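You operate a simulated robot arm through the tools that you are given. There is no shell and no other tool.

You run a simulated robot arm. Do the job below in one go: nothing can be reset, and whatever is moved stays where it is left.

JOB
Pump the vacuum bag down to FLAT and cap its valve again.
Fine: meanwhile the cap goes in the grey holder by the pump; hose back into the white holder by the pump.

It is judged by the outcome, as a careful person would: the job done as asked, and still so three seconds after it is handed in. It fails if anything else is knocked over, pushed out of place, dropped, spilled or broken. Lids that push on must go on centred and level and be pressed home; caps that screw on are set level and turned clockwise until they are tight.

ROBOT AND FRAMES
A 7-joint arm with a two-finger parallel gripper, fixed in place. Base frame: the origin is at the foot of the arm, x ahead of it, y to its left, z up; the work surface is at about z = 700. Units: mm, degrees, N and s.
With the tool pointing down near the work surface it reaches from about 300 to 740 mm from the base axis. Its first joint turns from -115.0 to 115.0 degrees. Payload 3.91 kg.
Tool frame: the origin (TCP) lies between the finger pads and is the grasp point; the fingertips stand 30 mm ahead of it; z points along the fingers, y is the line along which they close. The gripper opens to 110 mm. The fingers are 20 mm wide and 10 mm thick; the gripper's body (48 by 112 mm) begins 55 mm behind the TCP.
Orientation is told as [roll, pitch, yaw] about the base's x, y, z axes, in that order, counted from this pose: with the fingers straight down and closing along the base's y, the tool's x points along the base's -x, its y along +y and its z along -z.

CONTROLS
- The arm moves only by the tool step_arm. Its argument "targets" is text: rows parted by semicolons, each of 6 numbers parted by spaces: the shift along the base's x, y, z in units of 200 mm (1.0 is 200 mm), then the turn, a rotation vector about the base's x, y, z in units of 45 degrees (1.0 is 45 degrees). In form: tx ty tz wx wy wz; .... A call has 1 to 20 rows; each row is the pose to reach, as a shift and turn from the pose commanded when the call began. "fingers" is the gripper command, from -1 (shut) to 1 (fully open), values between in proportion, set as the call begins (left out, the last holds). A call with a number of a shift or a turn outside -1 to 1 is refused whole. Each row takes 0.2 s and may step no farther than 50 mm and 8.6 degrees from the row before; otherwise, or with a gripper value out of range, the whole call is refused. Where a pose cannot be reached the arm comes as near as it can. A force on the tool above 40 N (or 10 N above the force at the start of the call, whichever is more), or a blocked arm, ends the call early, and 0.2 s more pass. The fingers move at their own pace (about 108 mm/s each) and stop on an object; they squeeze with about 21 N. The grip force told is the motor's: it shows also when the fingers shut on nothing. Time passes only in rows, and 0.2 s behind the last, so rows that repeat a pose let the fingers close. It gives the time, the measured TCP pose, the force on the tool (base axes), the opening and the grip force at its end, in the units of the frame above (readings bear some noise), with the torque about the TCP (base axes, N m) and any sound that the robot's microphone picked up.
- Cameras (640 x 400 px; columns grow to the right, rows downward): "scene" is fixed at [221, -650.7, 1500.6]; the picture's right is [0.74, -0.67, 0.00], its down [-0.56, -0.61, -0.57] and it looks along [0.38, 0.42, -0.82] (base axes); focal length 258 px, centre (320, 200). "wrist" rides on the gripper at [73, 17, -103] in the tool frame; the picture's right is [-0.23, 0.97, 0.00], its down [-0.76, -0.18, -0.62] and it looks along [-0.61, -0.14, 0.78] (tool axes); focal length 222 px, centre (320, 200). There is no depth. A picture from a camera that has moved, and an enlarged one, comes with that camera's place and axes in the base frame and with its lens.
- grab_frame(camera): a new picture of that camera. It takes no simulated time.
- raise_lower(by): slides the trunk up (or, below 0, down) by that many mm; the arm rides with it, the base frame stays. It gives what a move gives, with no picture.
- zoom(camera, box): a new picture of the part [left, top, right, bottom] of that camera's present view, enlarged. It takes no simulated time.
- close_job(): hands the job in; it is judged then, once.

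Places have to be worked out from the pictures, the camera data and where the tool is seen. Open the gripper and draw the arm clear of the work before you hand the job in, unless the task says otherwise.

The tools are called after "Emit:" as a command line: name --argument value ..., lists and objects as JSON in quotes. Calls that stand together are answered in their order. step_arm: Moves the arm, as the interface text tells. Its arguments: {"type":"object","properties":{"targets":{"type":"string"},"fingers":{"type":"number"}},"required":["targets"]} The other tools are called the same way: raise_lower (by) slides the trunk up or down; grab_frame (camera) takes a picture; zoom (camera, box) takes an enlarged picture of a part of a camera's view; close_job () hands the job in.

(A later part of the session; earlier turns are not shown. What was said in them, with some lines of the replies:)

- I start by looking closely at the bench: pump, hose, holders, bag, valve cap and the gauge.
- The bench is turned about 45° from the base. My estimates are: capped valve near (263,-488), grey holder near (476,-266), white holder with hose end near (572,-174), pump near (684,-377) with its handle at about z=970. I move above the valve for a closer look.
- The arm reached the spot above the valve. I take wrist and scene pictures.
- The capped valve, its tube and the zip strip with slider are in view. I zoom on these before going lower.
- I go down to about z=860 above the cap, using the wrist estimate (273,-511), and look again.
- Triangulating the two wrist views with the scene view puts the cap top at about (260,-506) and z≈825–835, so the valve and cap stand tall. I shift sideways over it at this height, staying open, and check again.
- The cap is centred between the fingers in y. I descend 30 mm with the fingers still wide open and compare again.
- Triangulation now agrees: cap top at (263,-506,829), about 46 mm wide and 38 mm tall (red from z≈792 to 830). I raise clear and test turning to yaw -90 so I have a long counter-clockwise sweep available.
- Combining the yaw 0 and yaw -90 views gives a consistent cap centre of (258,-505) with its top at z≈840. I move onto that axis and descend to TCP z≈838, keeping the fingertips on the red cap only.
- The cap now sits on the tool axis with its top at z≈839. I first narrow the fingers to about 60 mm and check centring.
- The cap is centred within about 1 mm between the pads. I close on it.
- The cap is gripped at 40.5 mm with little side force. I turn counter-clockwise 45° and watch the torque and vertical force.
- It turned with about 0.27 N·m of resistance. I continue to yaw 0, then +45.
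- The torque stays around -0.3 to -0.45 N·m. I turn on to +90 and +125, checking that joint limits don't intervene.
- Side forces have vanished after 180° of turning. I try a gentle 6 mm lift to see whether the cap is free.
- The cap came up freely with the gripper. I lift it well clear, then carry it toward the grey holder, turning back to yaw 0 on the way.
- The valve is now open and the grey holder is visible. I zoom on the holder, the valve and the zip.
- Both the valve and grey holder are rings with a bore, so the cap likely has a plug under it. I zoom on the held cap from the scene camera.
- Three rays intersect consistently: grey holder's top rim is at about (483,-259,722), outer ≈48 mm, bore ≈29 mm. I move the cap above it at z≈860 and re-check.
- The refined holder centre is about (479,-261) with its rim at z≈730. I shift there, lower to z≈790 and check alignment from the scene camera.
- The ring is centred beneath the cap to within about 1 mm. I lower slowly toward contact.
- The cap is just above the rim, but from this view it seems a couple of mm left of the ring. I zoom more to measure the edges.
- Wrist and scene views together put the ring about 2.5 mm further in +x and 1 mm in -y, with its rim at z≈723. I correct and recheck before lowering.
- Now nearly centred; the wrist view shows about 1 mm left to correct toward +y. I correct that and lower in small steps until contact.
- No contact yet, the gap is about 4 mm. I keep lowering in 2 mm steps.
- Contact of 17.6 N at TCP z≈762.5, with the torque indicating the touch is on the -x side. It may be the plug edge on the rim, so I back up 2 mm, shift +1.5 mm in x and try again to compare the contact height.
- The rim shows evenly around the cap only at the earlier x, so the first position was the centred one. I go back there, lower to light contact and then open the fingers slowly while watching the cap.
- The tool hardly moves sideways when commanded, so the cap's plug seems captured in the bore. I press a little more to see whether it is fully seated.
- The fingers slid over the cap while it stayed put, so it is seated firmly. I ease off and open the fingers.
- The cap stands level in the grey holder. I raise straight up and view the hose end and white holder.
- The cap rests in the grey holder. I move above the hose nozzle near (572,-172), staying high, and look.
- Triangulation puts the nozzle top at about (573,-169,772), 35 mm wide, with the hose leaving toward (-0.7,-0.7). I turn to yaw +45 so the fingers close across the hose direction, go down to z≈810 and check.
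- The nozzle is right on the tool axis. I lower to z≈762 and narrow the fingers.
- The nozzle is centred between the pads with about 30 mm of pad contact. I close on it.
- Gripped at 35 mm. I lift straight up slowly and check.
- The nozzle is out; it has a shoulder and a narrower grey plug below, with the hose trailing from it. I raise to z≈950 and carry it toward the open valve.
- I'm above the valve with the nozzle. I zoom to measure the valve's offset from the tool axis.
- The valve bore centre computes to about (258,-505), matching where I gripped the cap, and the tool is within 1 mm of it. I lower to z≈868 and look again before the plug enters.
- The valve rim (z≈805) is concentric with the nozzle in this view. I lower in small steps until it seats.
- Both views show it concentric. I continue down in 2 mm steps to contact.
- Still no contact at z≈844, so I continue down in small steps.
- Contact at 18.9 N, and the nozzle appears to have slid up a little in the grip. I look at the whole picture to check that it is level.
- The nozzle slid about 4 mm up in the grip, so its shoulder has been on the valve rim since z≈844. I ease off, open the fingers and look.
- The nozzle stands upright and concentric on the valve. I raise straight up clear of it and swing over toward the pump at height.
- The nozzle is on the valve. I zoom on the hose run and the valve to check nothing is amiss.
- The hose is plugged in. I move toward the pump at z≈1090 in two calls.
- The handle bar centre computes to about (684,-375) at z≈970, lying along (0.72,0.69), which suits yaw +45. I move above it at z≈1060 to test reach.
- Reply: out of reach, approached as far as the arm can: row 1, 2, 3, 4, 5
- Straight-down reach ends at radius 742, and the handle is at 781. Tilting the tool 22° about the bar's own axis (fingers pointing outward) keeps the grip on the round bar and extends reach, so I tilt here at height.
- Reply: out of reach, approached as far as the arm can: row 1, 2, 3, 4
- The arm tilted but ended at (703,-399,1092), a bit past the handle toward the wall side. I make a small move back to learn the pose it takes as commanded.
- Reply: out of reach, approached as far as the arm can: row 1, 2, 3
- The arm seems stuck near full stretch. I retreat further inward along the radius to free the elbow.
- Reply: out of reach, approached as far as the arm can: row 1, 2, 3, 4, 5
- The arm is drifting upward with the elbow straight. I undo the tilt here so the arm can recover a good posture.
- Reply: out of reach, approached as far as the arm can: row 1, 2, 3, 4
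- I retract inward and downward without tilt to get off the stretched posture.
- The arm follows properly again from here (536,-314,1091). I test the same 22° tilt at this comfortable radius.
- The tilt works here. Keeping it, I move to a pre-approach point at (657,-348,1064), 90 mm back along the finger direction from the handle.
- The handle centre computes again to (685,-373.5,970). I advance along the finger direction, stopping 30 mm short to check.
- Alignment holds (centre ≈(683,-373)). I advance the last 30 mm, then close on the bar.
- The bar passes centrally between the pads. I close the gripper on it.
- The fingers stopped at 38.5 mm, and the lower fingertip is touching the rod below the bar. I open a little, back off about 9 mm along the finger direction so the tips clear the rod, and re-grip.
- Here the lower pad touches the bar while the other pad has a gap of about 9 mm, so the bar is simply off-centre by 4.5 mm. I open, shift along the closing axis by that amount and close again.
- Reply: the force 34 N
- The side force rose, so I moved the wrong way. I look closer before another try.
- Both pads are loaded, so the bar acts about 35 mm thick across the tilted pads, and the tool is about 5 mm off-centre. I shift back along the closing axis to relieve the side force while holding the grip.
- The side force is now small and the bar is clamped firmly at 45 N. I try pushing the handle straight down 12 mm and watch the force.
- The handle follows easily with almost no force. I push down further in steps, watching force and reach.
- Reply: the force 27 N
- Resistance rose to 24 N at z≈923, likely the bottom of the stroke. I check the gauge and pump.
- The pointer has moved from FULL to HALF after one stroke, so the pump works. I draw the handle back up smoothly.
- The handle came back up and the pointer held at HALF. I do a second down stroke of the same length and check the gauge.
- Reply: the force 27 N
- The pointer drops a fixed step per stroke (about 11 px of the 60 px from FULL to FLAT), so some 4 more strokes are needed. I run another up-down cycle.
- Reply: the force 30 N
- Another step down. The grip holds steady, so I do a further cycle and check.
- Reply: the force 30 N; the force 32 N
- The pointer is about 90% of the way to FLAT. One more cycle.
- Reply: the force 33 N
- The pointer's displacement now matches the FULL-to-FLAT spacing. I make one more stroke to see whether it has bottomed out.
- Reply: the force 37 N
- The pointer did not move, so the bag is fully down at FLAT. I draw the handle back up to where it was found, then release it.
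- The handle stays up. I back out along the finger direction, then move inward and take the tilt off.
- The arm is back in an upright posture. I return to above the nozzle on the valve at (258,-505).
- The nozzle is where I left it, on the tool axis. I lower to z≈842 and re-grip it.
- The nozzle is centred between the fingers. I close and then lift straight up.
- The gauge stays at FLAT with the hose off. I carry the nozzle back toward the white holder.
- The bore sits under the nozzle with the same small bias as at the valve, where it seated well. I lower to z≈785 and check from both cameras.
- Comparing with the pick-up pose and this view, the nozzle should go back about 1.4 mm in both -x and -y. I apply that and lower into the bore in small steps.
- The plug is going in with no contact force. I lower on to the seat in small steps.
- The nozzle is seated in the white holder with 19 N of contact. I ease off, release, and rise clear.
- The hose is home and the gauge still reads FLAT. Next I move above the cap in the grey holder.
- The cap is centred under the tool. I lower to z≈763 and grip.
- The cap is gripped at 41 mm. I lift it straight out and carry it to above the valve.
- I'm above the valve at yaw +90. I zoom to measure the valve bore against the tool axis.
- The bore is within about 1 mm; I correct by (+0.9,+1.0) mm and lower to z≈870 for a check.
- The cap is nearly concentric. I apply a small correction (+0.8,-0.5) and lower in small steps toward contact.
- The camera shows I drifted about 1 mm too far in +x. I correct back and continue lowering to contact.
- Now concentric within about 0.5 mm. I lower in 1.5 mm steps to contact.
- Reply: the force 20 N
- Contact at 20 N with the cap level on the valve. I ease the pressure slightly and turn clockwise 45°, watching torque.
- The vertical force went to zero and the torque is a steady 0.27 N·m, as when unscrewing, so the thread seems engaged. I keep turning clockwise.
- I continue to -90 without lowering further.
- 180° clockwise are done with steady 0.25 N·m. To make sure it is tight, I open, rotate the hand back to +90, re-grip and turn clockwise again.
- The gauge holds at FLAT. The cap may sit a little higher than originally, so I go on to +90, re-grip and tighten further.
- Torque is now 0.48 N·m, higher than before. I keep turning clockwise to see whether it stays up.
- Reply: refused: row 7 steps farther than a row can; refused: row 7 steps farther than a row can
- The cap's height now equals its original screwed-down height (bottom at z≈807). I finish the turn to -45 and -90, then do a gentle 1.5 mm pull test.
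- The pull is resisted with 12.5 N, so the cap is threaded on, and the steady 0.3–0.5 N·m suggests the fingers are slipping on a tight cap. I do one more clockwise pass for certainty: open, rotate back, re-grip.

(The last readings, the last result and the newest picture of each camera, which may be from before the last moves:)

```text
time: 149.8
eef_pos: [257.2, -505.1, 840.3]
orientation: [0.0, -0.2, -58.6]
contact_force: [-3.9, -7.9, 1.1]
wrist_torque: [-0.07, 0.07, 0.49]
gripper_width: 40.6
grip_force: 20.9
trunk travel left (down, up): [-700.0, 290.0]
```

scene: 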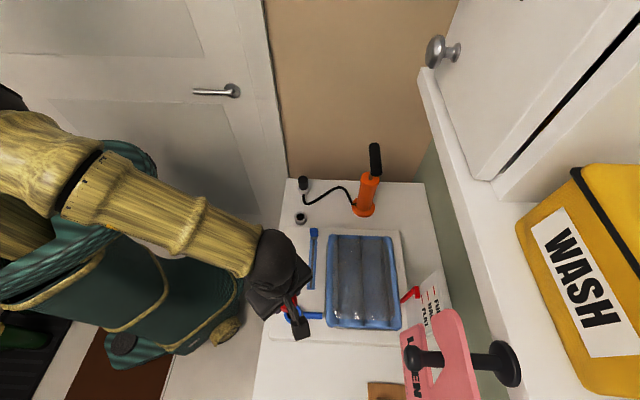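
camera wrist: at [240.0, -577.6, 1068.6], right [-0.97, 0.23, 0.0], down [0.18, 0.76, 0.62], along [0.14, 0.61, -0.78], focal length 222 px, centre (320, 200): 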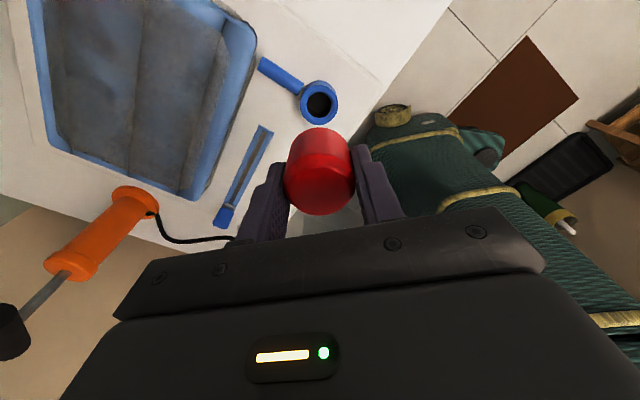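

The torque is 0.37–0.49 N·m throughout and the height is unchanged, so the cap is tight and the fingers are slipping. I release, rise clear and check everything.

Emit:
step_arm --targets "0 0 0 0 0 0; 0 0 0 0 0 0; 0 0 0.1 0 0 0; 0 0 0.3 0 0 0; 0 0 0.5 0 0 0; 0 0 0.7 0 0 0; 0 0 0.9 0 0 0; 0.1 0.2 1 0 0 0; 0.2 0.4 1 0 0 0; 0.3 0.6 1 0 0 0; 0.35 0.7 1 0 0 0" --fingers 1

Emit:
grab_frame --camera "scene"

Emit:
zoom --camera "scene" --box '[390, 260, 470, 340]'

Emit:
grab_frame --camera "wrist"

```text
time: 152.2
eef_pos: [327.4, -365.8, 1041.3]
orientation: [0.0, 0.0, -58.7]
contact_force: [-0.2, 0.4, -0.1]
wrist_torque: [0.01, -0.03, -0.01]
gripper_width: 109.8
grip_force: 0.1
trunk travel left (down, up): [-700.0, 290.0]
```

```text
taken
```

scene: 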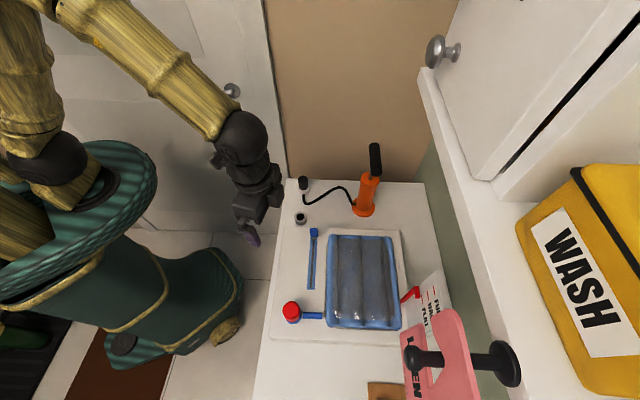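

```text
5.00 times, centred on (430, 300) of scene
camera zoom: at [221.0, -650.7, 1500.6], right [0.74, -0.67, 0.0], down [-0.56, -0.61, -0.57], along [0.38, 0.42, -0.82], focal length 1289 px, centre (-230, -300)
```

zoom: 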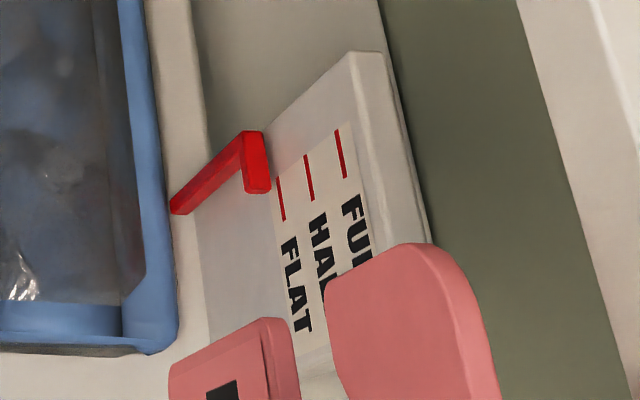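

```text
taken
camera wrist: at [302.5, -293.8, 1146.5], right [0.95, 0.31, 0.0], down [0.24, -0.74, 0.62], along [0.19, -0.59, -0.78], focal length 222 px, centre (320, 200)
```

wrist: 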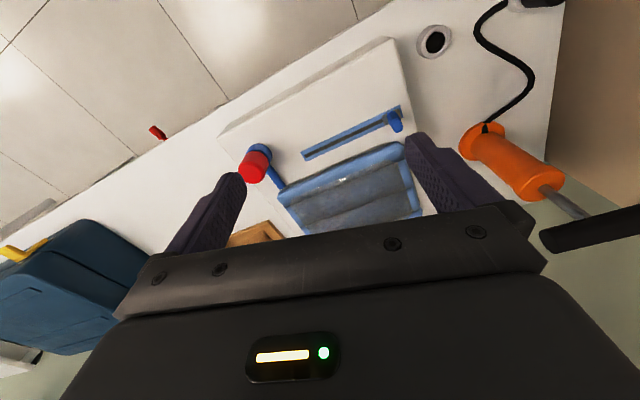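

The cap is on, the gauge reads FLAT and the hose is in its holder. I zoom for a last check, including a small red item seen near the floor.

Emit:
zoom --camera "scene" --box '[270, 165, 410, 340]'

Emit:
zoom --camera "scene" --box '[270, 285, 350, 335]'

Emit:
zoom --camera "wrist" --box '[80, 90, 300, 230]'

```text
2.29 times, centred on (340, 252) of scene
camera zoom: at [221.0, -650.7, 1500.6], right [0.74, -0.67, 0.0], down [-0.56, -0.61, -0.57], along [0.38, 0.42, -0.82], focal length 589 px, centre (274, 80)
```

zoom: 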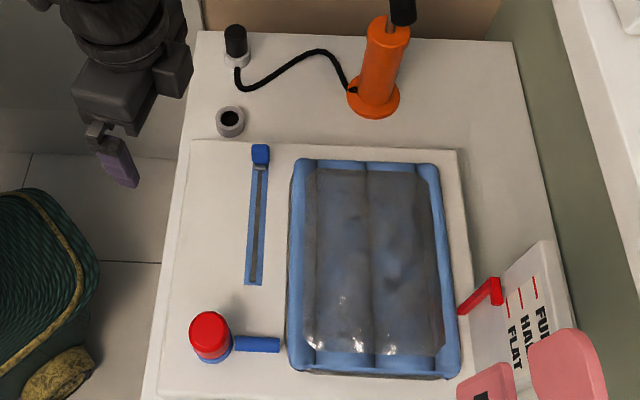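

```text
8.00 times, centred on (310, 310) of scene
camera zoom: at [221.0, -650.7, 1500.6], right [0.74, -0.67, 0.0], down [-0.56, -0.61, -0.57], along [0.38, 0.42, -0.82], focal length 2063 px, centre (400, -680)
```

zoom: 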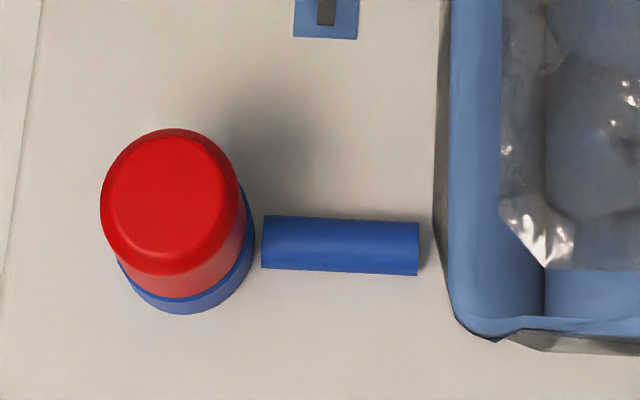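

```text
2.86 times, centred on (190, 160) of wrist
camera zoom: at [302.5, -293.8, 1146.5], right [0.95, 0.31, 0.0], down [0.24, -0.74, 0.62], along [0.19, -0.59, -0.78], focal length 635 px, centre (691, 314)
```

zoom: 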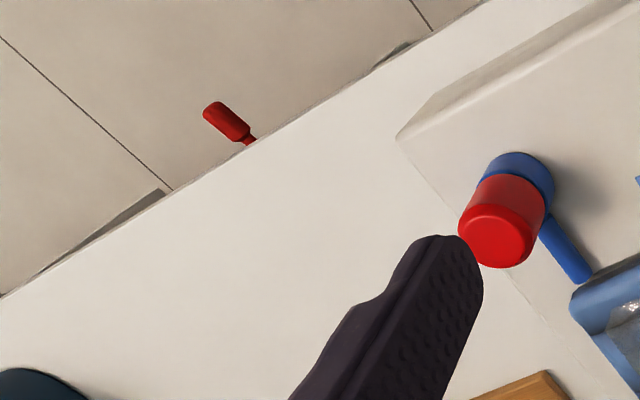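

Everything is in place: the bag is FLAT, the cap is level and tight, and the hose is in the white holder. The grey holder is empty again and the gripper is open and clear. I hand the job in.

Emit:
close_job

```text
The job is handed in.
```

The vacuum bag is pumped down to FLAT and its valve is capped again.

- **Bag:** It took seven pump strokes. The last one no longer moved the pointer, and the gauge still read FLAT after the hose came off and after capping.
- **Cap:** It sat in the grey holder during pumping. It is now back on the valve, level and screwed clockwise until the fingers slipped on it at about 0.5 N·m. It also held a light upward pull of about 12 N.
- **Hose:** Its nozzle is seated in the white holder by the pump.
- **Pump:** The handle is back up where I found it.

I saw nothing knocked over or out of place. The gripper is open and the arm is clear of the work.
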